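You operate a simulated robot arm through the tools that you are given. There is no shell and no other tool. Be economical: measure what you need, move in short steps, check, and stop when the job is done.

You are at the controls of a simulated robot arm. One attempt, no reset.

## Task
Shake the sieves on FAST till only coarse bits lie on top, then lift the top sieve onto the board.
Fine: clamp the stack before the start; switch off before you free the clamp.

The check looks at the end state, three seconds after you hand in, the way a careful person would. Anything else that was tipped, shoved, dropped, spilled or broken makes it a failure.

## Robot
A 7-joint arm with a two-finger parallel gripper, fixed in place. Base frame: the origin is at the foot of the arm, x ahead of it, y to its left, z up; the work surface is at about z = 2. Lengths are in mm, angles in degrees, forces in N, time in s.
With the tool pointing down near the work surface it reaches from about 240 to 620 mm from the base axis. Its first joint turns from -66.0 to 66.0 degrees. Payload 2.6 kg.
The TCP is the grasp point between the finger pads, 30 mm short of the fingertips. In the tool frame z runs along the fingers and y along their closing line. Largest opening 94 mm; finger width 28, thickness 10; the body of the gripper, 50 by 96 mm, starts 55 mm behind the TCP.
Orientation is that of the tool frame in the base frame, as a unit quaternion [x, y, z, w]. With the fingers straight down and closing along the base's y, the tool's x points along the base's -x, its y along +y and its z along -z.

## Interface
- The arm moves only by the tool drive_tool. Its argument "commands" is a list that holds one entry, the list of rows, each a list of 7 numbers: the shift along the tool's x, y, z in mm, then the turn, a rotation vector about the tool's x, y, z in degrees, then the closure, from 0 (fully open) to 1 (shut). In form: [[[tx, ty, tz, ax, ay, az, claw], ...]]. A call has 1 to 20 rows; each row shifts and turns the commanded pose from where the row before left it, along the tool's axes as they then stand. Each row takes 0.2 s and may step no farther than 50 mm and 8.6 degrees from the row before; otherwise, or with a gripper value out of range, the whole call is refused. A pose out of reach is approached as far as the arm can. The call stops where the force on the tool passes 90 N (or 10 N more than at its start, if that is more) or the arm is blocked; 0.2 s more then pass. Each finger travels about 72 mm/s and halts on what it meets, pressing with about 25 N; the grip force reading is that of the motor and also rises with nothing between the fingers. The clock runs only during rows and for 0.2 s after the last one: add rows that do not move to give the fingers time. It gives the time, the measured TCP pose, the force on the tool (base axes), the opening and the grip force at its end, in the units of the frame above (readings bear some noise), with the torque about the TCP (base axes, N m) and any sound that the robot's microphone picked up.
- Cameras (640 x 400 px; columns grow to the right, rows downward): "scene" is fixed at [32.7, 429.6, 561.3]; the picture's right is [-0.81, -0.59, 0.00], its down [-0.35, 0.48, -0.80] and it looks along [0.47, -0.65, -0.60] (base axes); focal length 320 px, centre (320, 200). "wrist" rides on the gripper at [76, 14, -103] in the tool frame; the picture's right is [-0.18, 0.98, 0.00], its down [-0.75, -0.14, -0.64] and it looks along [-0.63, -0.12, 0.77] (tool axes); focal length 243 px, centre (320, 200). There is no depth. A picture from a camera that has moved, and an enlarged one, comes with that camera's place and axes in the base frame and with its lens.
- capture(camera): a new picture of that camera. It takes no simulated time.
- inspect(camera, box): a new picture of the part [left, top, right, bottom] of that camera's present view, enlarged. It takes no simulated time.
- close_job(): hands the job in; it is judged then, once.

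Go step by step. Nothing tells you positions but the pictures and the camera data: compare them with the known pose of the tool, close in by small moves and look again before you grip or let go. The budget is 120 turns and 76 pictures, counting those below and the enlarged ones. Unless the task says otherwise, let go and move clear before handing in.

The tools are called after ">>>" as a command line: name --argument value ..., lists and objects as JSON in quotes. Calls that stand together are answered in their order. drive_tool: Moves the arm, as the interface text tells. Its arguments: {"type":"object","properties":{"commands":{"type":"array","items":{"type":"array","items":{"type":"array","items":{"type":"number"}}}}},"required":["commands"]} The other tools are called the same way: capture (camera) takes a picture; inspect (camera, box) takes an enlarged picture of a part of a camera's view; close_job () hands the job in.

At the start:

```text
time_s: 0.0
tcp_pos: [374.4, 102.8, 275.2]
tcp_rot: [0.0, 1.0, 0.0, 0.0]
force: [0.1, 0.0, 0.7]
torque: [-0.02, 0.01, -0.01]
width: 94.0
grip_force: 0.1
```

scene: 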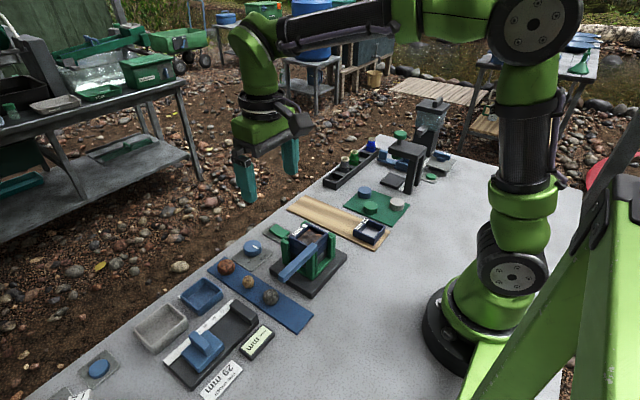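
wrist: 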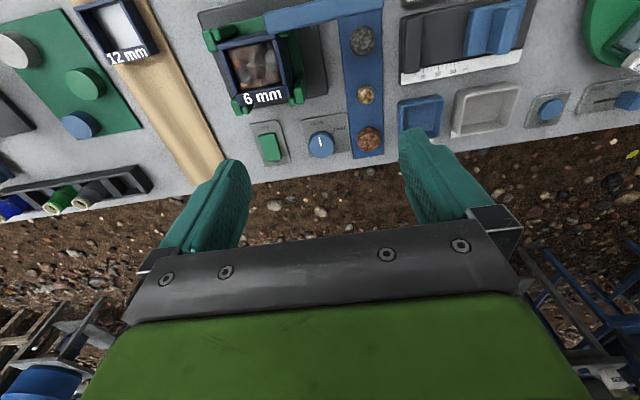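

I see a sieve shaker (green/black with a blue lever) with a knob and a green switch near it, and a wooden board with a 12 mm sieve already beside it. I'll look closer first.

>>> inspect --camera "scene" --box '[200, 180, 400, 305]'

>>> inspect --camera "wrist" --box '[180, 0, 400, 180]'

```text
3.20 times, centred on (300, 242) of scene
camera zoom: at [32.7, 429.6, 561.3], right [-0.81, -0.59, 0.0], down [-0.35, 0.48, -0.8], along [0.47, -0.65, -0.6], focal length 1024 px, centre (384, 64)
```

zoom: 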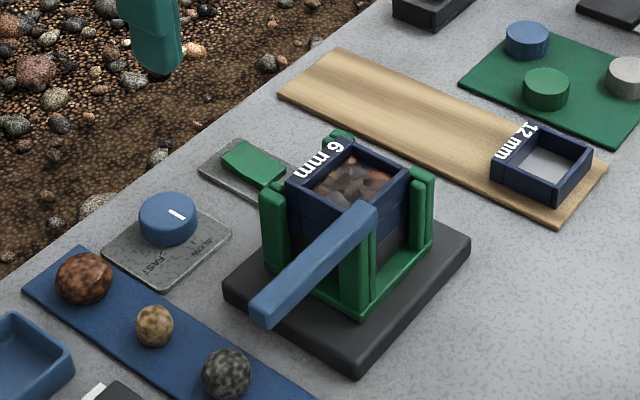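

```text
2.22 times, centred on (290, 90) of wrist
camera zoom: at [298.7, 116.2, 376.6], right [0.18, 0.98, 0.0], down [0.75, -0.14, 0.64], along [0.63, -0.12, -0.77], focal length 539 px, centre (387, 444)
```

zoom: 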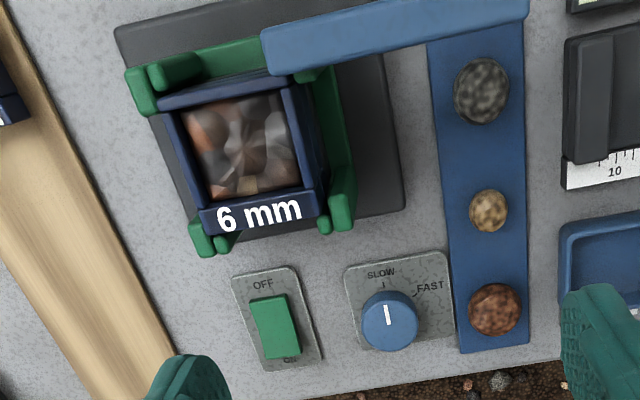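

The clamp lever (blue) seems to pivot at the stack's near corner, pointing +y. I'll zoom in and move the wrist camera over the stack.

>>> inspect --camera "scene" --box '[260, 215, 350, 300]'

>>> drive_tool --commands '[[[40, -30, 10, 0, 0, 0, 0], [30, -30, 10, 0, 0, 0, 0], [0, 0, 0, 0, 0, 0, 0]]]'

>>> capture --camera "wrist"

```text
4.71 times, centred on (305, 258) of scene
camera zoom: at [32.7, 429.6, 561.3], right [-0.81, -0.59, 0.0], down [-0.35, 0.48, -0.8], along [0.47, -0.65, -0.6], focal length 1506 px, centre (391, -71)
```

zoom: 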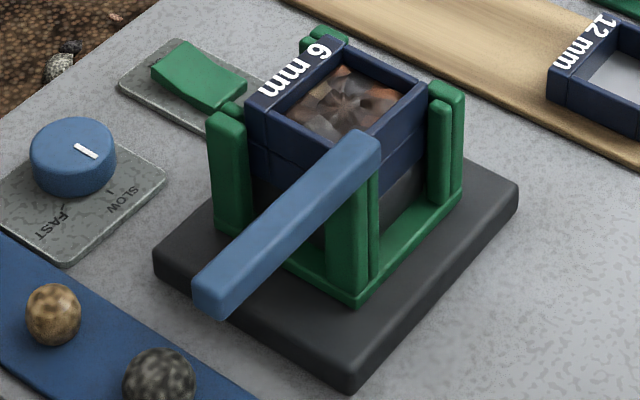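

```text
refused: row 1 steps farther than a row can; nothing moved
```

```text
70 pictures are left
camera wrist: at [298.7, 116.2, 376.6], right [0.18, 0.98, 0.0], down [0.75, -0.14, 0.64], along [0.63, -0.12, -0.77], focal length 243 px, centre (320, 200)
```

wrist: 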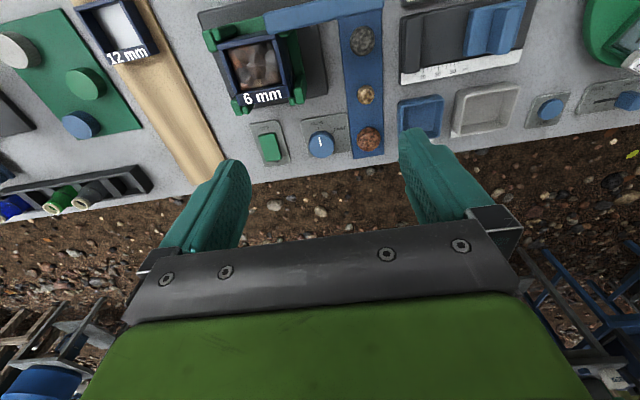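

The row was too long (51 mm); I'll split it into smaller steps.

>>> drive_tool --commands '[[[25, -20, 5, 0, 0, 0, 0], [25, -20, 5, 0, 0, 0, 0], [10, -20, 5, 0, 0, 0, 0], [0, 0, 0, 0, 0, 0, 0]]]'

>>> capture --camera "wrist"

```text
time_s: 1.0
tcp_pos: [313.9, 42.9, 260.6]
tcp_rot: [-0.001, 1.0, 0.0, 0.0]
force: [-0.4, 0.0, -0.2]
torque: [-0.01, -0.01, 0.01]
width: 94.1
grip_force: 0.2
```

```text
69 pictures are left
camera wrist: at [237.5, 56.9, 361.4], right [0.18, 0.98, 0.0], down [0.75, -0.14, 0.64], along [0.63, -0.12, -0.77], focal length 243 px, centre (320, 200)
```

wrist: 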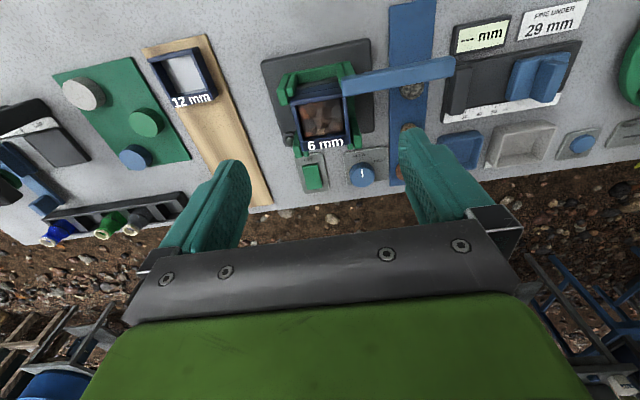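

>>> inspect --camera "wrist" --box '[250, 20, 470, 200]'

>>> inspect --camera "wrist" --box '[0, 20, 250, 250]'

```text
2.22 times, centred on (360, 110) of wrist
camera zoom: at [237.5, 56.9, 361.4], right [0.18, 0.98, 0.0], down [0.75, -0.14, 0.64], along [0.63, -0.12, -0.77], focal length 539 px, centre (231, 400)
```

zoom: 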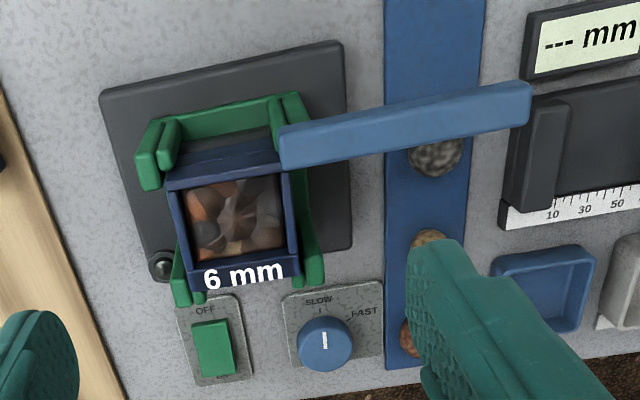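

```text
1.74 times, centred on (125, 135) of wrist
camera zoom: at [237.5, 56.9, 361.4], right [0.18, 0.98, 0.0], down [0.75, -0.14, 0.64], along [0.63, -0.12, -0.77], focal length 422 px, centre (659, 313)
```

zoom: 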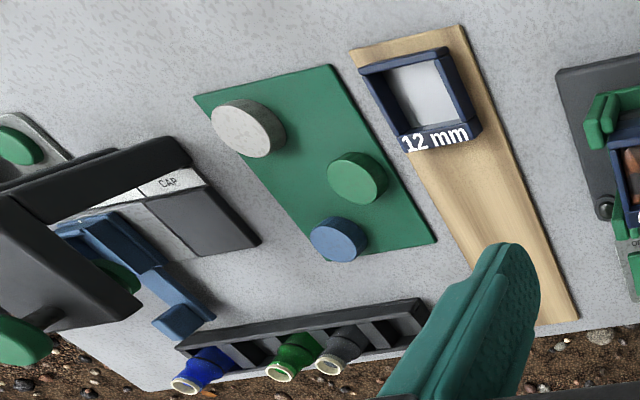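

>>> inspect --camera "wrist" --box '[345, 50, 465, 110]'

>>> inspect --camera "scene" --box '[300, 225, 360, 280]'

>>> inspect --camera "wrist" --box '[270, 60, 370, 150]'

```text
5.33 times, centred on (405, 80) of wrist
camera zoom: at [237.5, 56.9, 361.4], right [0.18, 0.98, 0.0], down [0.75, -0.14, 0.64], along [0.63, -0.12, -0.77], focal length 1294 px, centre (-133, 840)
```

zoom: 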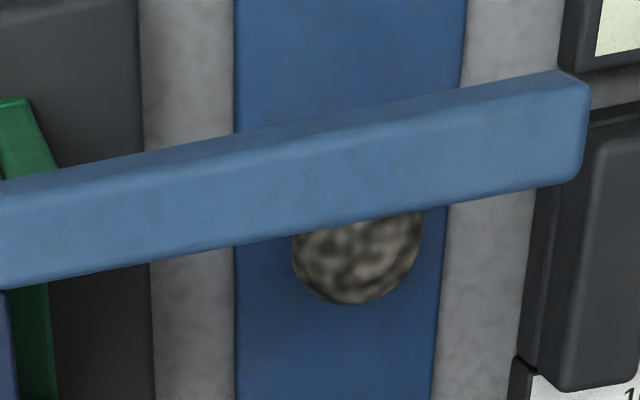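

```text
7.27 times, centred on (330, 252) of scene
camera zoom: at [32.7, 429.6, 561.3], right [-0.81, -0.59, 0.0], down [-0.35, 0.48, -0.8], along [0.47, -0.65, -0.6], focal length 2327 px, centre (247, -182)
```

zoom: 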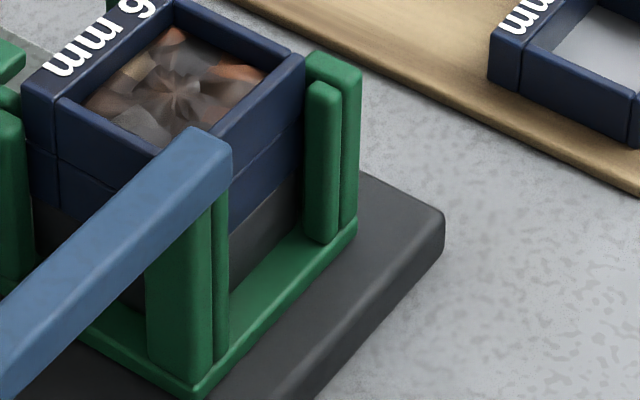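

```text
4.44 times, centred on (320, 105) of wrist
camera zoom: at [237.5, 56.9, 361.4], right [0.18, 0.98, 0.0], down [0.75, -0.14, 0.64], along [0.63, -0.12, -0.77], focal length 1078 px, centre (320, 622)
```

zoom: 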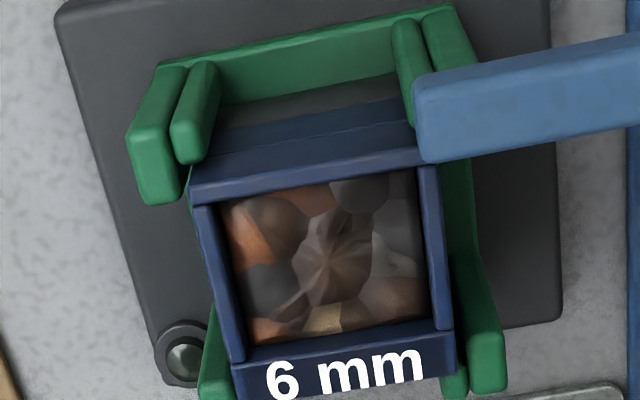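

The clamp bar lies flat, its top near z 111, and hinges on the post near (308, 70). I'll close the fingers and lower them on the −x side of its free end.

>>> drive_tool --commands '[[[13, 34, 0, 0, 0, 0, 1], [13, 34, 0, 0, 0, 0, 1], [13, 34, 0, 0, 0, 0, 1], [0, 0, 45, 0, 0, 0, 1], [0, 0, 40, 0, 0, 0, 1], [0, 0, 30, 0, 0, 0, 1], [0, 0, 0, 0, 0, 0, 1]]]'

>>> inspect --camera "scene" --box '[220, 160, 380, 300]'

>>> capture --camera "wrist"

```text
time_s: 2.6
tcp_pos: [275.3, 146.8, 142.9]
tcp_rot: [0.0, 1.0, 0.0, 0.0]
force: [0.6, -0.4, 0.8]
torque: [-0.02, -0.05, -0.04]
width: 0.0
grip_force: 24.7
```

```text
2.86 times, centred on (300, 230) of scene
camera zoom: at [32.7, 429.6, 561.3], right [-0.81, -0.59, 0.0], down [-0.35, 0.48, -0.8], along [0.47, -0.65, -0.6], focal length 914 px, centre (377, 114)
```

zoom: 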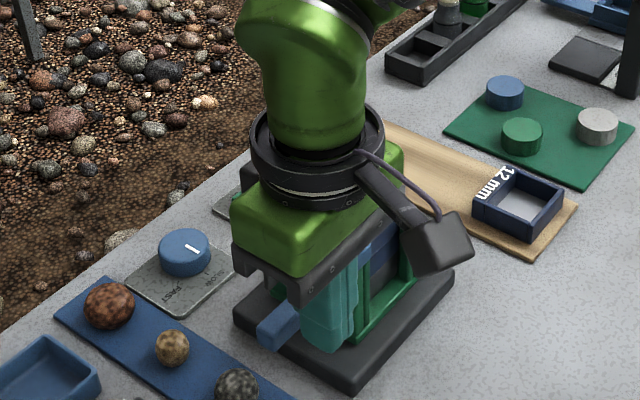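

```text
62 pictures are left
camera wrist: at [199.5, 160.6, 244.3], right [0.18, 0.98, 0.0], down [0.75, -0.14, 0.64], along [0.63, -0.12, -0.77], focal length 243 px, centre (320, 200)
```

wrist: 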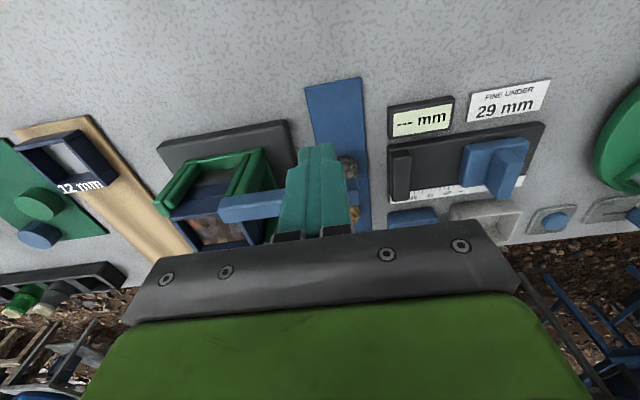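

The fingers stand just behind the bar; lowering 10 mm and pushing +x a little to test the hinge.

>>> drive_tool --commands '[[[0, 0, 10, 0, 0, 0, 1], [-8, 0, 0, 0, 0, 0, 1], [-8, 0, 0, 0, 0, 0, 1], [-8, 0, 0, 0, 0, 0, 1]]]'

>>> inspect --camera "wrist" --box '[140, 60, 440, 260]'

```text
time_s: 3.6
tcp_pos: [299.9, 145.3, 134.3]
tcp_rot: [0.0, 1.0, 0.001, 0.0]
force: [0.1, 0.7, -0.9]
torque: [0.0, 0.01, -0.01]
width: 0.1
grip_force: 25.3
```

```text
2.00 times, centred on (290, 160) of wrist
camera zoom: at [223.6, 159.2, 236.2], right [0.18, 0.98, 0.0], down [0.75, -0.14, 0.64], along [0.63, -0.12, -0.77], focal length 485 px, centre (380, 280)
```

zoom: 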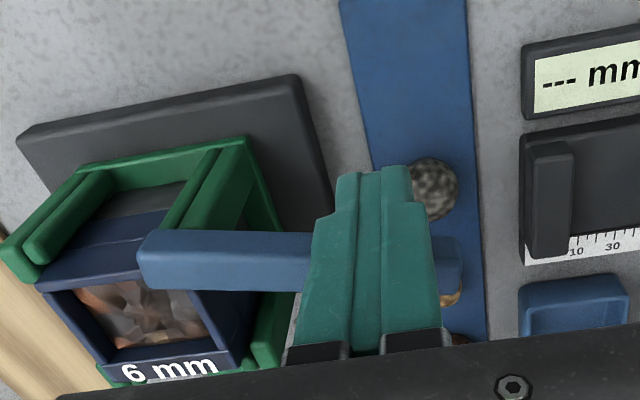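

The bar turns freely. I'll go on along its arc to about 15° off +x.

>>> drive_tool --commands '[[[-11.3, 0.8, 0, 0, 0, 0, 1], [-11.3, 0.8, 0, 0, 0, 0, 1], [-9.5, -3.2, 0, 0, 0, 0, 1], [-9.5, -3.2, 0, 0, 0, 0, 1], [-8.6, -6, 0, 0, 0, 0, 1], [-8.6, -6, 0, 0, 0, 0, 1], [-6.7, -8.7, 0, 0, 0, 0, 1], [-6.7, -8.7, 0, 0, 0, 0, 1]]]'

>>> inspect --camera "wrist" --box '[140, 0, 440, 240]'

>>> inspect --camera "scene" --box '[220, 160, 380, 300]'

```text
time_s: 5.4
tcp_pos: [372.0, 110.1, 135.3]
tcp_rot: [0.0, 1.0, 0.0, -0.001]
force: [-0.3, 0.2, -0.7]
torque: [0.03, 0.02, -0.01]
width: 0.2
grip_force: 24.8
```

```text
1.67 times, centred on (290, 120) of wrist
camera zoom: at [295.9, 123.7, 236.6], right [0.18, 0.98, 0.0], down [0.75, -0.14, 0.64], along [0.63, -0.12, -0.77], focal length 404 px, centre (370, 333)
```

zoom: 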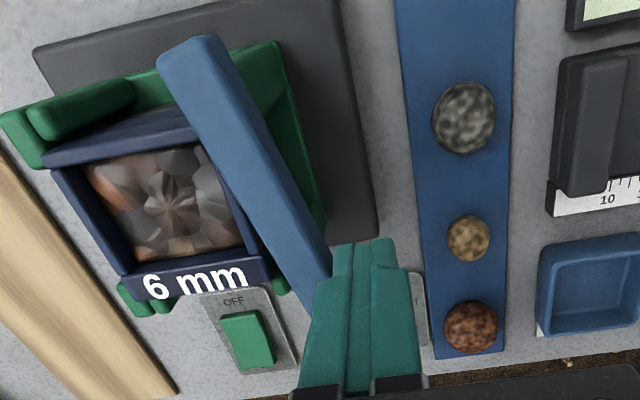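

```text
2.86 times, centred on (300, 230) of scene
camera zoom: at [32.7, 429.6, 561.3], right [-0.81, -0.59, 0.0], down [-0.35, 0.48, -0.8], along [0.47, -0.65, -0.6], focal length 914 px, centre (377, 114)
```

zoom: 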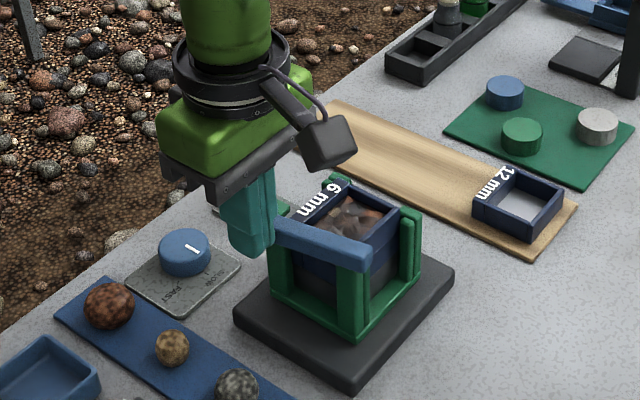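

It swings over the +y rim nicely; continuing until it lies across the stack.

>>> drive_tool --commands '[[[-4, -10.5, 0, 0, 0, 0, 1], [-4, -10.5, 0, 0, 0, 0, 1], [-1.5, -8, 0, 0, 0, 0, 1], [-1.5, -8, 0, 0, 0, 0, 1], [0.5, -8.7, 0, 0, 0, 0, 1], [0.5, -8.7, 0, 0, 0, 0, 1]]]'

>>> inspect --camera "wrist" --box '[140, 0, 440, 240]'

>>> inspect --camera "scene" --box '[220, 160, 380, 300]'

```text
time_s: 6.8
tcp_pos: [381.8, 57.0, 134.5]
tcp_rot: [0.0, 1.0, 0.001, -0.001]
force: [-0.2, 0.3, 1.1]
torque: [0.0, 0.04, -0.01]
width: 0.0
grip_force: 24.3
```

```text
1.67 times, centred on (290, 120) of wrist
camera zoom: at [306.0, 70.1, 236.5], right [0.18, 0.98, 0.0], down [0.75, -0.14, 0.64], along [0.63, -0.12, -0.77], focal length 404 px, centre (370, 333)
```

zoom: 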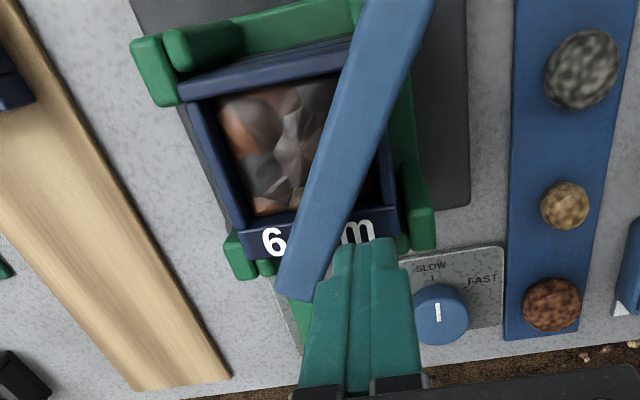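

```text
2.86 times, centred on (300, 230) of scene
camera zoom: at [32.7, 429.6, 561.3], right [-0.81, -0.59, 0.0], down [-0.35, 0.48, -0.8], along [0.47, -0.65, -0.6], focal length 914 px, centre (377, 114)
```

zoom: 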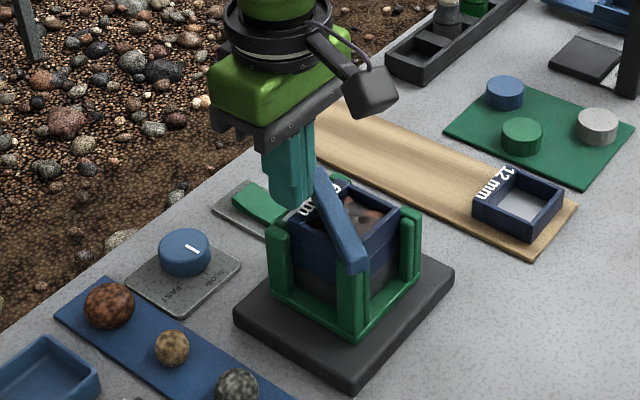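

Continuing toward the diagonal, watching for an end stop.

>>> drive_tool --commands '[[[2, -5.8, 0, 0, 0, 0, 1], [2, -5.9, 0, 0, 0, 0, 1], [2, -5.9, 0, 0, 0, 0, 1]]]'

>>> inspect --camera "wrist" --box '[140, 0, 440, 240]'

```text
time_s: 7.6
tcp_pos: [375.9, 40.5, 135.5]
tcp_rot: [-0.001, 1.0, 0.0, 0.002]
force: [6.4, 1.3, -2.3]
torque: [0.02, -0.15, 0.05]
width: 0.0
grip_force: 25.3
```

```text
1.67 times, centred on (290, 120) of wrist
camera zoom: at [299.7, 53.3, 236.7], right [0.18, 0.98, 0.0], down [0.75, -0.14, 0.64], along [0.63, -0.12, -0.76], focal length 404 px, centre (370, 333)
```

zoom: 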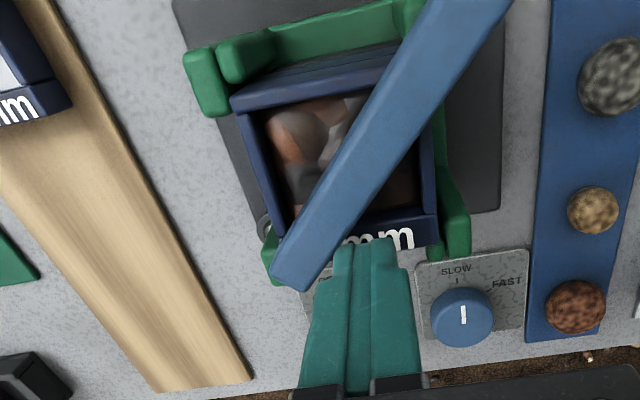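

A reaction force appears, likely the stop at the diagonal; a small extra push to confirm.

>>> drive_tool --commands '[[[2.5, -3.5, 0, 0, 0, 0, 1], [0, 0, 0, 0, 0, 0, 1]]]'

>>> inspect --camera "wrist" --box '[140, 0, 440, 240]'

```text
time_s: 8.2
tcp_pos: [373.1, 37.3, 135.8]
tcp_rot: [-0.003, 1.0, 0.002, 0.004]
force: [25.1, 20.5, -7.0]
torque: [0.44, -0.54, -0.03]
width: 0.0
grip_force: 25.0
```

```text
1.67 times, centred on (290, 120) of wrist
camera zoom: at [297.6, 50.7, 237.2], right [0.18, 0.98, 0.0], down [0.75, -0.14, 0.65], along [0.64, -0.11, -0.76], focal length 404 px, centre (370, 333)
```

zoom: 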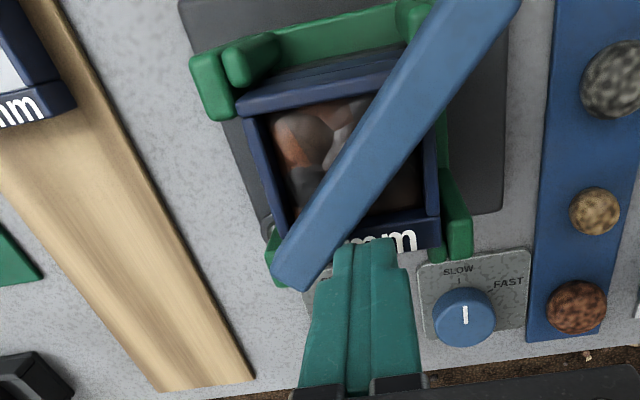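

Clamp is against its stop. Backing off, rising, opening and moving over the knob.

>>> drive_tool --commands '[[[-5, 6, 0, 0, 0, 0, 1], [-5, 6, 0, 0, 0, 0, 1], [0, 0, -40, 0, 0, 0, 1], [-40, 10, -20, 0, 0, 0, 0.5], [-40, 20, 0, 0, 0, 0, 0.5], [-10, 5, 0, 0, 0, 0, 0.5], [0, 0, 0, 0, 0, 0, 0.5]]]'

>>> capture --camera "wrist"

>>> inspect --camera "scene" --box '[220, 200, 360, 300]'

```text
time_s: 9.8
tcp_pos: [475.1, 82.5, 193.4]
tcp_rot: [0.0, 1.0, 0.0, 0.001]
force: [-0.3, 0.1, 0.2]
torque: [-0.03, 0.01, 0.0]
width: 46.8
grip_force: 0.0
```

```text
54 pictures are left
camera wrist: at [399.5, 96.5, 295.5], right [0.18, 0.98, 0.0], down [0.75, -0.14, 0.64], along [0.63, -0.12, -0.77], focal length 243 px, centre (320, 200)
```

wrist: 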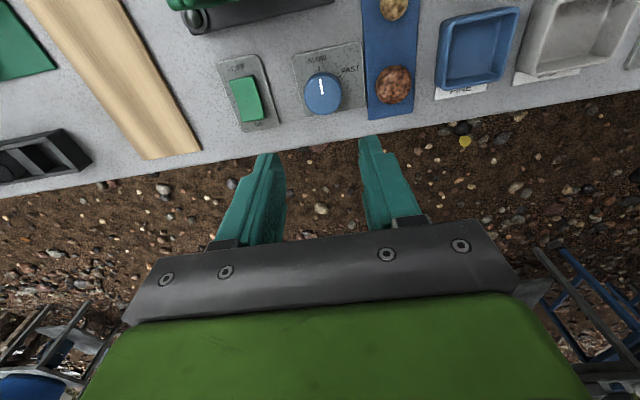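

```text
4.00 times, centred on (290, 250) of scene
camera zoom: at [32.7, 429.6, 561.3], right [-0.81, -0.59, 0.0], down [-0.35, 0.48, -0.8], along [0.47, -0.65, -0.6], focal length 1280 px, centre (440, 0)
```

zoom: 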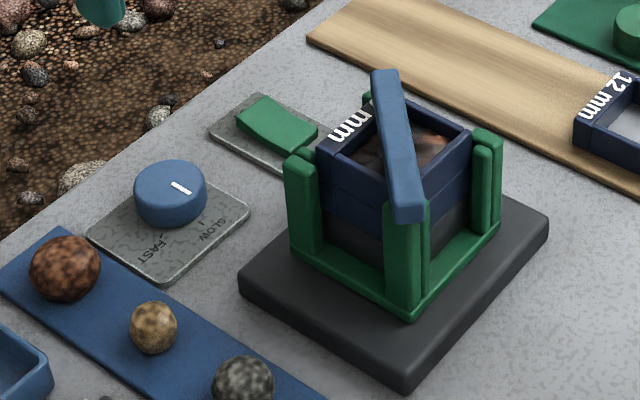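

>>> inspect --camera "wrist" --box '[210, 30, 380, 140]'

```text
3.64 times, centred on (295, 85) of wrist
camera zoom: at [399.5, 96.5, 295.5], right [0.18, 0.98, 0.0], down [0.75, -0.14, 0.64], along [0.63, -0.12, -0.77], focal length 882 px, centre (411, 618)
```

zoom: 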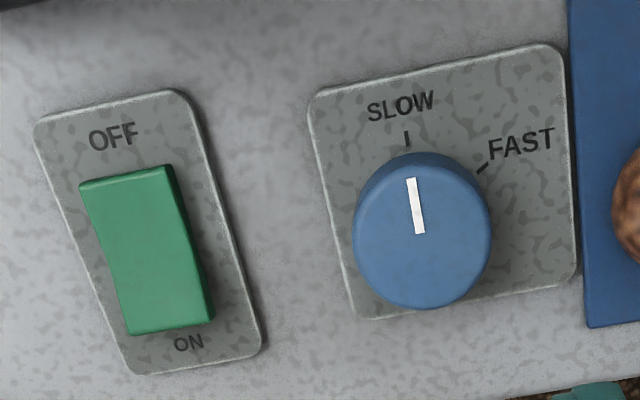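

The knob sits near (477, 84) with its marker at SLOW; FAST is about 62° clockwise. Lowering around it.

>>> drive_tool --commands '[[[-2.4, 1.5, 30, 0, 0, 0, 0.3], [0, 0, 45, 0, 0, 0, 0.3], [0, 0, 40, 0, 0, 0, 0.3], [0, 0, 24, 0, 0, 0, 0.3], [0, 0, 10, 0, 0, 0, 0.3], [0, 0, 0, 0, 0, 0, 0.3]]]'

>>> inspect --camera "wrist" --box '[200, 60, 440, 240]'

>>> inspect --camera "scene" --box '[200, 190, 320, 290]'

```text
time_s: 11.2
tcp_pos: [475.5, 82.8, 48.2]
tcp_rot: [0.0, 1.0, 0.0, 0.0]
force: [0.2, -0.1, 0.4]
torque: [0.01, -0.03, 0.0]
width: 65.9
grip_force: 0.1
```

```text
2.22 times, centred on (320, 150) of wrist
camera zoom: at [400.1, 97.0, 150.3], right [0.18, 0.98, 0.0], down [0.75, -0.14, 0.64], along [0.63, -0.12, -0.77], focal length 539 px, centre (320, 311)
```

zoom: 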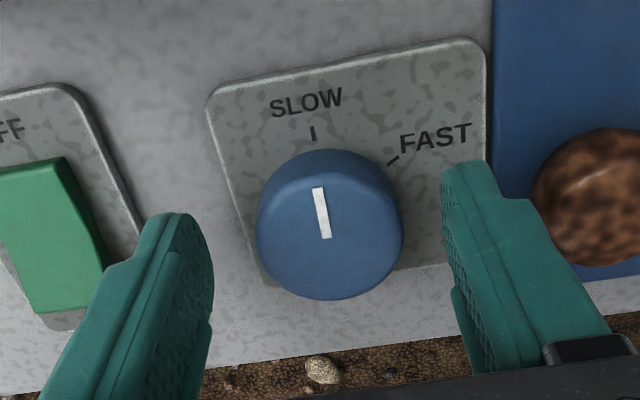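

```text
4.00 times, centred on (260, 240) of scene
camera zoom: at [32.7, 429.6, 561.3], right [-0.81, -0.59, 0.0], down [-0.35, 0.48, -0.8], along [0.47, -0.65, -0.6], focal length 1280 px, centre (560, 40)
```

zoom: 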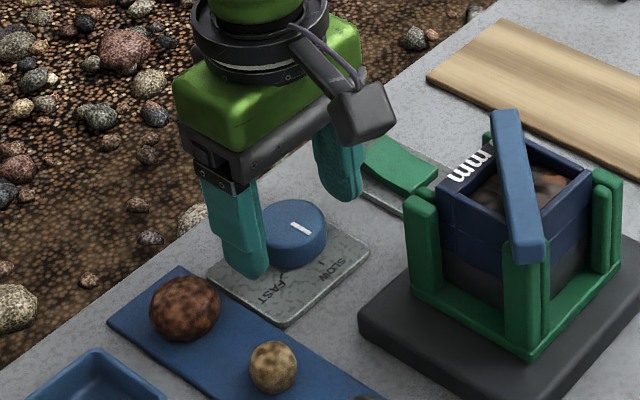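

Aligned; lowering 6 mm more and gripping.

>>> drive_tool --commands '[[[-2, 1.5, 6, 0, 0, 0, 0.3], [0, 0, 0, 0, 0, 0, 0.5], [0, 0, 0, 0, 0, 0, 0.7], [0, 0, 0, 0, 0, 0, 0.7], [0, 0, 0, 0, 0, 0, 0.7]]]'

```text
time_s: 12.4
tcp_pos: [476.3, 85.2, 42.6]
tcp_rot: [-0.001, 1.0, 0.001, 0.0]
force: [3.9, 5.2, -6.0]
torque: [-0.33, -0.19, -0.01]
width: 41.6
grip_force: 45.1
```

Gripped (41.6 mm). Turning clockwise 62°.

>>> drive_tool --commands '[[[0, 0, 0, 0, 0, 7.75, 0.7], [0, 0, 0, 0, 0, 7.75, 0.7], [0, 0, 0, 0, 0, 7.75, 0.7], [0, 0, 0, 0, 0, 7.75, 0.7], [0, 0, 0, 0, 0, 7.75, 0.7], [0, 0, 0, 0, 0, 7.75, 0.7], [0, 0, 0, 0, 0, 7.75, 0.7], [0, 0, 0, 0, 0, 7.75, 0.7], [0, 0, 0, 0, 0, 0, 0.7]]]'

>>> inspect --camera "wrist" --box '[200, 60, 440, 240]'

>>> inspect --camera "scene" --box '[200, 190, 320, 290]'

```text
time_s: 14.4
tcp_pos: [478.7, 87.0, 41.1]
tcp_rot: [0.514, 0.858, 0.003, 0.002]
force: [13.5, 19.0, 8.4]
torque: [0.08, -0.24, 0.54]
width: 41.5
grip_force: 45.3
```

```text
2.22 times, centred on (320, 150) of wrist
camera zoom: at [456.0, 159.8, 143.1], right [0.95, 0.3, 0.01], down [0.23, -0.73, 0.64], along [0.2, -0.61, -0.77], focal length 539 px, centre (320, 311)
```

zoom: 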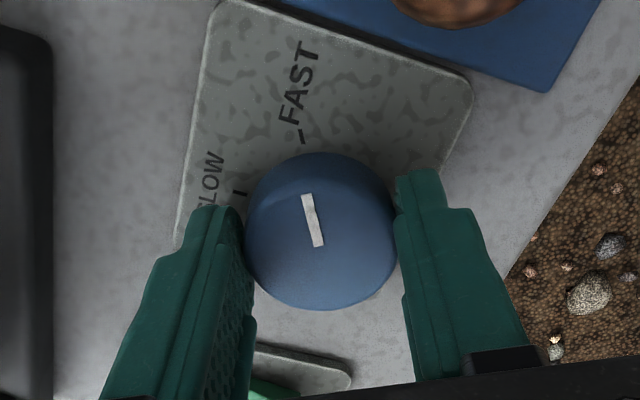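

```text
4.00 times, centred on (260, 240) of scene
camera zoom: at [32.7, 429.6, 561.3], right [-0.81, -0.59, 0.0], down [-0.35, 0.48, -0.8], along [0.47, -0.65, -0.6], focal length 1280 px, centre (560, 40)
```

zoom: 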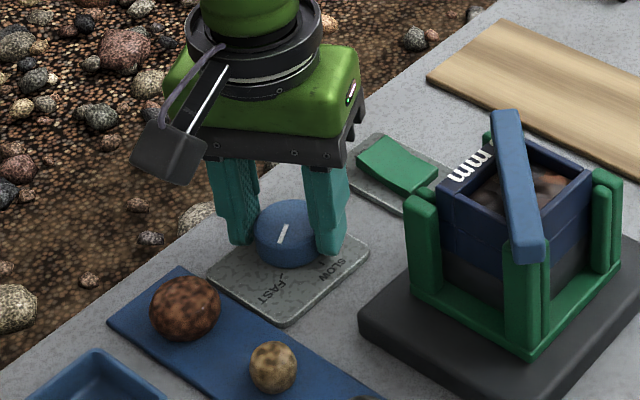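

Marker is at FAST (about 60°). Opening, rising and turning back to check.

>>> drive_tool --commands '[[[0, 0, 0, 0, 0, 0, 0.5], [0, 0, 0, 0, 0, 0, 0.3], [0, 0, 0, 0, 0, 0, 0.3], [0, 0, -30, 0, 0, 0, 0.3], [0, 0, -30, 0, 0, 0, 0.3], [0, 0, -30, 0, 0, -7.75, 0.3], [0, 0, 0, 0, 0, -7.75, 0.3], [0, 0, 0, 0, 0, -7.75, 0.5], [0, 0, 0, 0, 0, -7.75, 1], [0, 0, 0, 0, 0, -7.75, 1], [0, 0, 0, 0, 0, -7.75, 1], [0, 0, 0, 0, 0, -7.75, 1], [0, 0, 0, 0, 0, -7.75, 1], [0, 0, 0, 0, 0, 0, 1]]]'

>>> inspect --camera "wrist" --box '[200, 20, 400, 160]'

```text
time_s: 17.4
tcp_pos: [477.2, 84.3, 130.9]
tcp_rot: [0.0, 1.0, 0.0, 0.0]
force: [0.1, -0.3, -0.1]
torque: [0.03, -0.02, -0.01]
width: 0.0
grip_force: 25.2
```

```text
2.86 times, centred on (300, 90) of wrist
camera zoom: at [401.9, 98.0, 232.2], right [0.18, 0.98, 0.0], down [0.75, -0.14, 0.64], along [0.63, -0.12, -0.77], focal length 693 px, centre (377, 514)
```

zoom: 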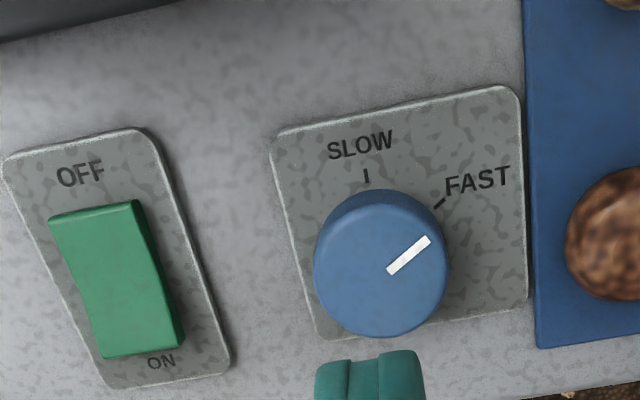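

The knob reads FAST. Next the rocker: ON end near (488, 2). Moving above it and lowering to a hover first.

>>> drive_tool --commands '[[[-6, -41, 0, 0, 0, 0, 1], [-6, -41, 0, 0, 0, 0, 1], [0, 0, 40, 0, 0, 0, 1], [0, 0, 31, 0, 0, 0, 1], [0, 0, 0, 0, 0, 0, 1]]]'

>>> inspect --camera "wrist" --box '[200, 60, 440, 240]'

>>> inspect --camera "scene" --box '[210, 180, 330, 260]'

```text
time_s: 18.6
tcp_pos: [487.9, 3.1, 58.4]
tcp_rot: [0.0, 1.0, 0.0, 0.0]
force: [-0.4, 0.9, 0.2]
torque: [-0.03, 0.0, 0.0]
width: 0.1
grip_force: 24.9
```

```text
2.22 times, centred on (320, 150) of wrist
camera zoom: at [412.8, 16.9, 159.4], right [0.18, 0.98, 0.0], down [0.75, -0.14, 0.64], along [0.63, -0.12, -0.77], focal length 539 px, centre (320, 311)
```

zoom: 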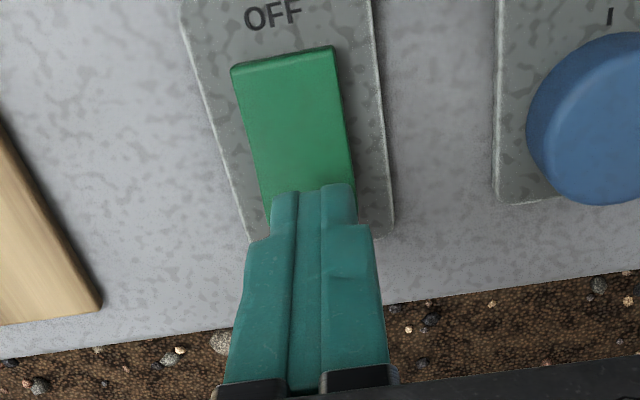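

```text
5.00 times, centred on (270, 220) of scene
camera zoom: at [32.7, 429.6, 561.3], right [-0.81, -0.59, 0.0], down [-0.35, 0.48, -0.8], along [0.47, -0.65, -0.6], focal length 1600 px, centre (570, 100)
```

zoom: 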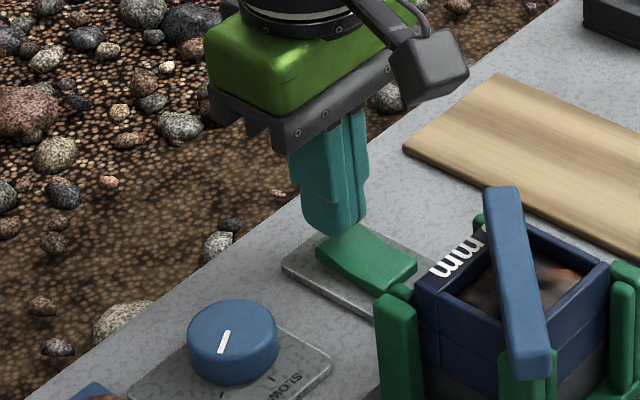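

Over the ON end; pressing down gently.

>>> drive_tool --commands '[[[0, 0, 6, 0, 0, 0, 1], [0, 0, 3, 0, 0, 0, 1], [0, 0, 3, 0, 0, 0, 1], [0, 0, 2, 0, 0, 0, 1]]]'

```text
time_s: 19.6
tcp_pos: [488.7, 3.4, 45.0]
tcp_rot: [0.0, 1.0, -0.001, 0.0]
force: [1.5, 0.2, 3.5]
torque: [0.0, 0.02, 0.03]
width: 0.0
grip_force: 25.2
```

Light contact (3.5 N) at tip z ≈ 15; pressing further.

>>> drive_tool --commands '[[[0, 0, 2, 0, 0, 0, 1], [0, 0, 2, 0, 0, 0, 1]]]'

>>> inspect --camera "scene" --box '[210, 180, 330, 260]'

```text
time_s: 20.2
tcp_pos: [490.7, 3.4, 45.7]
tcp_rot: [0.001, 1.0, 0.0, 0.004]
force: [-9.2, -2.3, 47.1]
torque: [-0.07, 0.9, -0.02]
width: 0.2
grip_force: 25.0
```

```text
5.00 times, centred on (270, 220) of scene
camera zoom: at [32.4, 429.6, 561.3], right [-0.81, -0.59, 0.0], down [-0.35, 0.48, -0.8], along [0.47, -0.65, -0.6], focal length 1600 px, centre (570, 100)
```

zoom: 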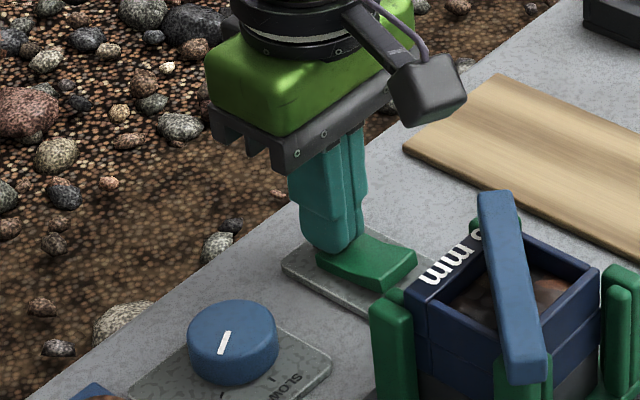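

The rocker has flipped and the stack is shaking. Lifting and letting it run.

>>> drive_tool --commands '[[[0, 0, -10, 0, 0, 0, 1], [0, 0, -20, 0, 0, 0, 1], [0, 0, 0, 0, 0, 0, 1], [0, 0, 0, 0, 0, 0, 1], [0, 0, 0, 0, 0, 0, 1], [0, 0, 0, 0, 0, 0, 1], [0, 0, 0, 0, 0, 0, 1], [0, 0, 0, 0, 0, 0, 1], [0, 0, 0, 0, 0, 0, 1], [0, 0, 0, 0, 0, 0, 1]]]'

>>> inspect --camera "scene" --box '[270, 210, 350, 280]'

```text
time_s: 22.4
tcp_pos: [488.1, 3.0, 71.6]
tcp_rot: [0.0, 1.0, 0.0, 0.0]
force: [0.7, 0.2, -0.2]
torque: [0.01, 0.02, 0.01]
width: 0.0
grip_force: 24.7
```

```text
5.71 times, centred on (310, 245) of scene
camera zoom: at [32.7, 429.6, 561.3], right [-0.81, -0.59, 0.0], down [-0.35, 0.48, -0.8], along [0.47, -0.65, -0.6], focal length 1828 px, centre (377, -57)
```

zoom: 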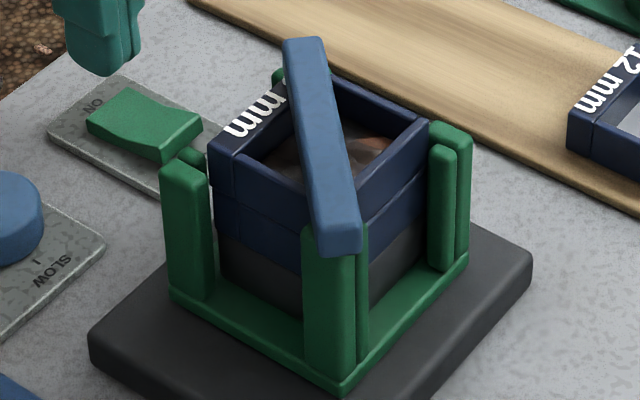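

Checking from above: moving the wrist camera over the stack while it runs.

>>> drive_tool --commands '[[[0, 0, -45, 0, 0, 0, 1], [0, 0, -45, 0, 0, 0, 1], [0, 0, -40, 0, 0, 0, 1], [45, 10, 0, 0, 0, 0, 1], [45, 10, 0, 0, 0, 0, 1], [40, 0, 0, 0, 0, 0, 1], [30, 0, 0, 0, 0, 0, 1], [0, 0, 0, 0, 0, 0, 1]]]'

>>> inspect --camera "wrist" --box '[240, 30, 400, 150]'

```text
time_s: 24.2
tcp_pos: [329.3, 25.1, 201.6]
tcp_rot: [0.0, 1.0, 0.001, 0.0]
force: [-0.5, -0.1, -0.5]
torque: [0.04, 0.0, -0.01]
width: 0.0
grip_force: 24.8
```

```text
3.33 times, centred on (320, 90) of wrist
camera zoom: at [253.5, 38.0, 303.2], right [0.18, 0.98, 0.0], down [0.75, -0.14, 0.64], along [0.63, -0.12, -0.77], focal length 809 px, centre (320, 567)
```

zoom: 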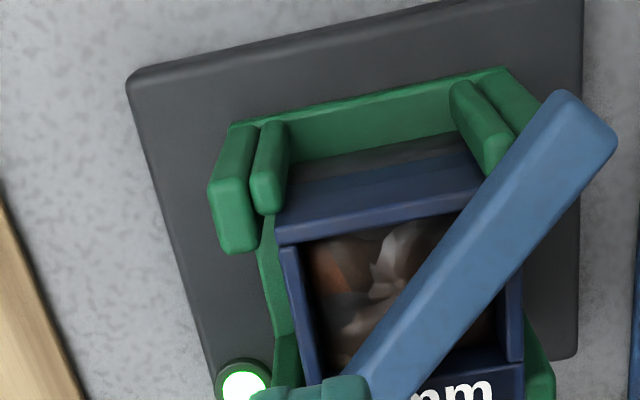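

The lamp is lit and the level falls. Waiting and comparing.

>>> drive_tool --commands '[[[20, 0, 0, 0, 0, 0, 1], [0, 0, 0, 0, 0, 0, 1], [0, 0, 0, 0, 0, 0, 1], [0, 0, 0, 0, 0, 0, 1], [0, 0, 0, 0, 0, 0, 1], [0, 0, 0, 0, 0, 0, 1], [0, 0, 0, 0, 0, 0, 1], [0, 0, 0, 0, 0, 0, 1], [0, 0, 0, 0, 0, 0, 1], [0, 0, 0, 0, 0, 0, 1], [0, 0, 0, 0, 0, 0, 1], [0, 0, 0, 0, 0, 0, 1], [0, 0, 0, 0, 0, 0, 1], [0, 0, 0, 0, 0, 0, 1], [0, 0, 0, 0, 0, 0, 1], [0, 0, 0, 0, 0, 0, 1], [0, 0, 0, 0, 0, 0, 1], [0, 0, 0, 0, 0, 0, 1], [0, 0, 0, 0, 0, 0, 1], [0, 0, 0, 0, 0, 0, 1]]]'

>>> inspect --camera "wrist" --box '[260, 60, 400, 170]'

```text
time_s: 28.4
tcp_pos: [309.2, 22.9, 200.9]
tcp_rot: [0.001, 1.0, 0.0, 0.0]
force: [-0.7, -0.5, 0.5]
torque: [0.02, -0.01, 0.01]
width: 0.0
grip_force: 25.4
```

```text
3.64 times, centred on (330, 115) of wrist
camera zoom: at [233.6, 36.5, 302.1], right [0.18, 0.98, 0.0], down [0.75, -0.14, 0.64], along [0.63, -0.12, -0.77], focal length 882 px, centre (284, 509)
```

zoom: 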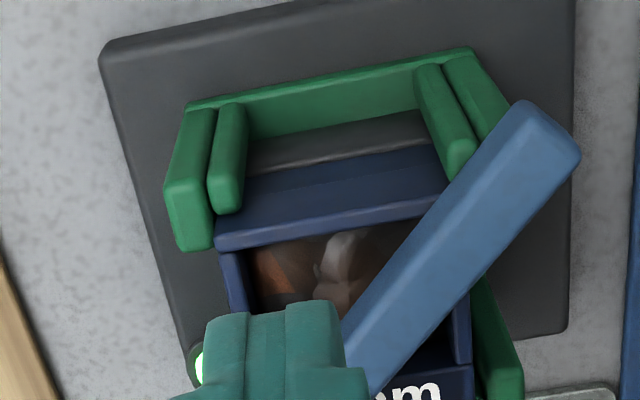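

>>> drive_tool --commands '[[[-40, 0, 0, 0, 0, 0, 1], [-40, 0, 0, 0, 0, 0, 1], [0, 0, 0, 0, 0, 0, 1]]]'

>>> inspect --camera "wrist" --box '[250, 10, 380, 110]'

```text
time_s: 29.2
tcp_pos: [388.8, 21.0, 201.2]
tcp_rot: [0.0, 1.0, 0.001, 0.0]
force: [0.5, 0.1, 1.5]
torque: [0.01, -0.02, 0.04]
width: 0.0
grip_force: 25.0
```

```text
4.00 times, centred on (315, 60) of wrist
camera zoom: at [313.7, 34.7, 303.6], right [0.18, 0.98, 0.0], down [0.75, -0.14, 0.64], along [0.63, -0.12, -0.77], focal length 970 px, centre (340, 760)
```

zoom: 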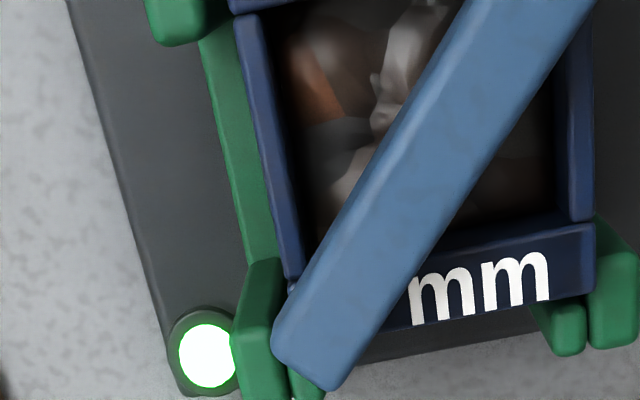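

Few fine bits visible now; letting it run another 8 s and comparing.

>>> drive_tool --commands '[[[12, 0, 0, 0, 0, 0, 1], [0, 0, 0, 0, 0, 0, 1], [0, 0, 0, 0, 0, 0, 1], [0, 0, 0, 0, 0, 0, 1], [0, 0, 0, 0, 0, 0, 1], [0, 0, 0, 0, 0, 0, 1], [0, 0, 0, 0, 0, 0, 1], [0, 0, 0, 0, 0, 0, 1], [0, 0, 0, 0, 0, 0, 1], [0, 0, 0, 0, 0, 0, 1], [0, 0, 0, 0, 0, 0, 1], [0, 0, 0, 0, 0, 0, 1], [0, 0, 0, 0, 0, 0, 1], [0, 0, 0, 0, 0, 0, 1], [0, 0, 0, 0, 0, 0, 1], [0, 0, 0, 0, 0, 0, 1], [0, 0, 0, 0, 0, 0, 1], [0, 0, 0, 0, 0, 0, 1], [0, 0, 0, 0, 0, 0, 1], [0, 0, 0, 0, 0, 0, 1]]]'

>>> inspect --camera "wrist" --box '[250, 10, 380, 110]'

>>> inspect --camera "scene" --box '[280, 215, 350, 275]'

```text
time_s: 33.4
tcp_pos: [376.5, 21.2, 202.1]
tcp_rot: [0.0, 1.0, 0.001, 0.0]
force: [-1.3, -1.0, 0.0]
torque: [-0.02, 0.03, -0.01]
width: 0.0
grip_force: 25.2
```

```text
4.00 times, centred on (315, 60) of wrist
camera zoom: at [300.9, 35.5, 304.5], right [0.18, 0.98, 0.0], down [0.75, -0.14, 0.64], along [0.63, -0.12, -0.77], focal length 970 px, centre (340, 760)
```

zoom: 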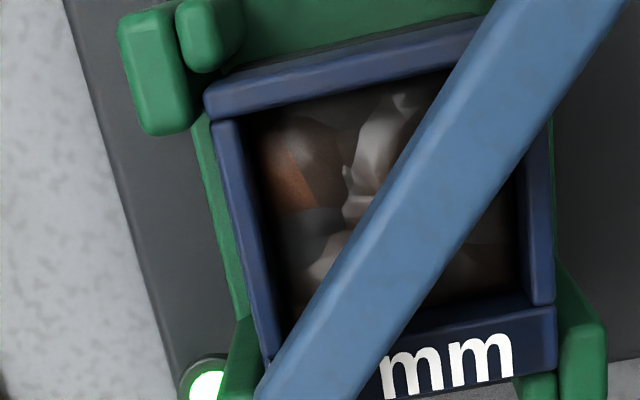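

```text
6.67 times, centred on (315, 245) of scene
camera zoom: at [32.7, 429.6, 561.3], right [-0.81, -0.59, 0.0], down [-0.35, 0.48, -0.8], along [0.47, -0.65, -0.6], focal length 2133 px, centre (353, -100)
```

zoom: 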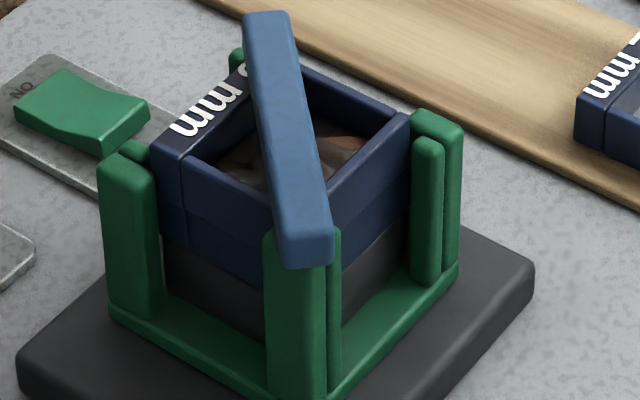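

The level is still sinking; running longer from this fixed viewpoint.

>>> drive_tool --commands '[[[0, 0, 0, 0, 0, 0, 1], [0, 0, 0, 0, 0, 0, 1], [0, 0, 0, 0, 0, 0, 1], [0, 0, 0, 0, 0, 0, 1], [0, 0, 0, 0, 0, 0, 1], [0, 0, 0, 0, 0, 0, 1], [0, 0, 0, 0, 0, 0, 1], [0, 0, 0, 0, 0, 0, 1], [0, 0, 0, 0, 0, 0, 1], [0, 0, 0, 0, 0, 0, 1], [0, 0, 0, 0, 0, 0, 1], [0, 0, 0, 0, 0, 0, 1], [0, 0, 0, 0, 0, 0, 1], [0, 0, 0, 0, 0, 0, 1], [0, 0, 0, 0, 0, 0, 1], [0, 0, 0, 0, 0, 0, 1], [0, 0, 0, 0, 0, 0, 1], [0, 0, 0, 0, 0, 0, 1], [0, 0, 0, 0, 0, 0, 1], [0, 0, 0, 0, 0, 0, 1]]]'

>>> inspect --camera "wrist" --box '[250, 10, 380, 110]'

>>> inspect --camera "scene" --box '[280, 215, 350, 275]'

```text
time_s: 37.6
tcp_pos: [375.5, 22.0, 202.5]
tcp_rot: [0.0, 1.0, 0.0, 0.0]
force: [0.0, 0.1, 0.0]
torque: [-0.02, 0.02, 0.01]
width: 0.0
grip_force: 25.7
```

```text
4.00 times, centred on (315, 60) of wrist
camera zoom: at [300.9, 35.5, 304.5], right [0.18, 0.98, 0.0], down [0.75, -0.14, 0.64], along [0.63, -0.12, -0.77], focal length 970 px, centre (340, 760)
```

zoom: 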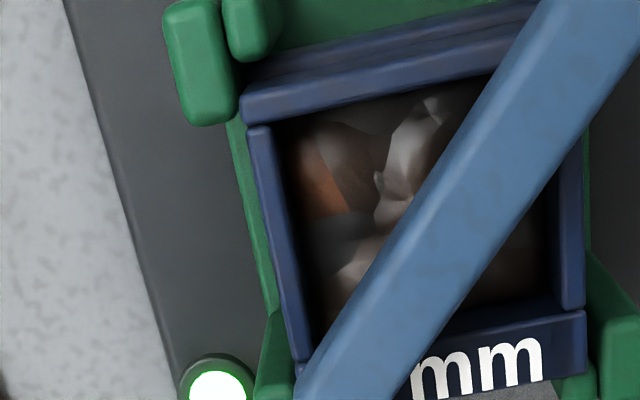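

```text
6.67 times, centred on (315, 245) of scene
camera zoom: at [32.7, 429.6, 561.3], right [-0.81, -0.59, 0.0], down [-0.35, 0.48, -0.8], along [0.47, -0.65, -0.6], focal length 2133 px, centre (353, -100)
```

zoom: 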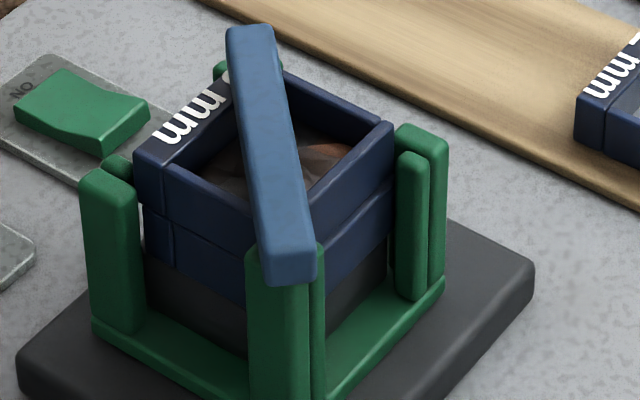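

The level looks unchanged relative to the rim now. One more short run to confirm, watching the stack's alignment.

>>> drive_tool --commands '[[[0, 0, 0, 0, 0, 0, 1], [0, 0, 0, 0, 0, 0, 1], [0, 0, 0, 0, 0, 0, 1], [0, 0, 0, 0, 0, 0, 1], [0, 0, 0, 0, 0, 0, 1], [0, 0, 0, 0, 0, 0, 1], [0, 0, 0, 0, 0, 0, 1], [0, 0, 0, 0, 0, 0, 1], [0, 0, 0, 0, 0, 0, 1], [0, 0, 0, 0, 0, 0, 1], [0, 0, 0, 0, 0, 0, 1], [0, 0, 0, 0, 0, 0, 1], [0, 0, 0, 0, 0, 0, 1], [0, 0, 0, 0, 0, 0, 1], [0, 0, 0, 0, 0, 0, 1]]]'

>>> inspect --camera "wrist" --box '[270, 20, 370, 100]'

>>> inspect --camera "scene" --box '[280, 215, 350, 275]'

```text
time_s: 40.8
tcp_pos: [376.9, 22.0, 202.0]
tcp_rot: [0.0, 1.0, 0.0, 0.0]
force: [-1.0, -0.5, -1.1]
torque: [0.04, 0.0, -0.01]
width: 0.0
grip_force: 25.2
```

```text
5.00 times, centred on (320, 60) of wrist
camera zoom: at [300.9, 35.5, 304.5], right [0.18, 0.98, 0.0], down [0.75, -0.14, 0.64], along [0.63, -0.12, -0.77], focal length 1213 px, centre (320, 900)
```

zoom: 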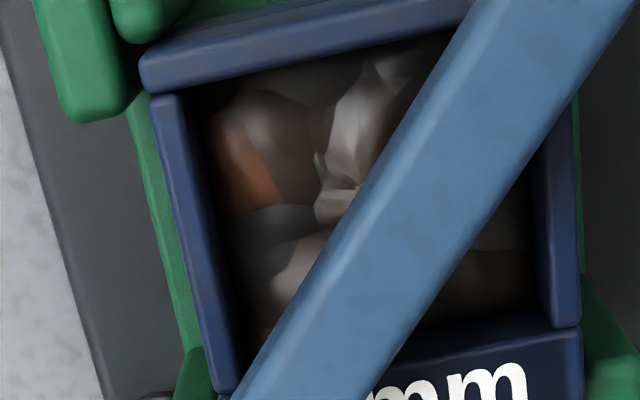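

```text
6.67 times, centred on (315, 245) of scene
camera zoom: at [32.7, 429.6, 561.3], right [-0.81, -0.59, 0.0], down [-0.35, 0.48, -0.8], along [0.47, -0.65, -0.6], focal length 2133 px, centre (353, -100)
```

zoom: 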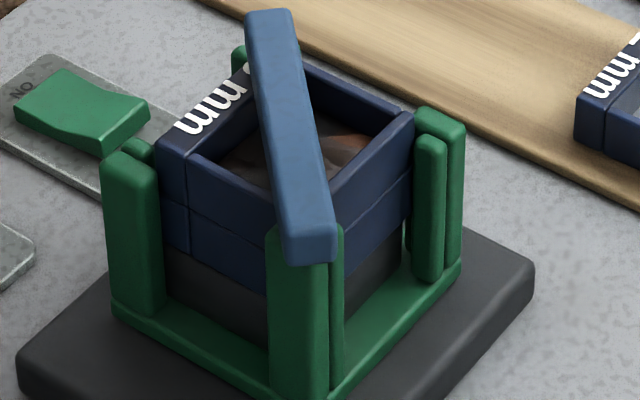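

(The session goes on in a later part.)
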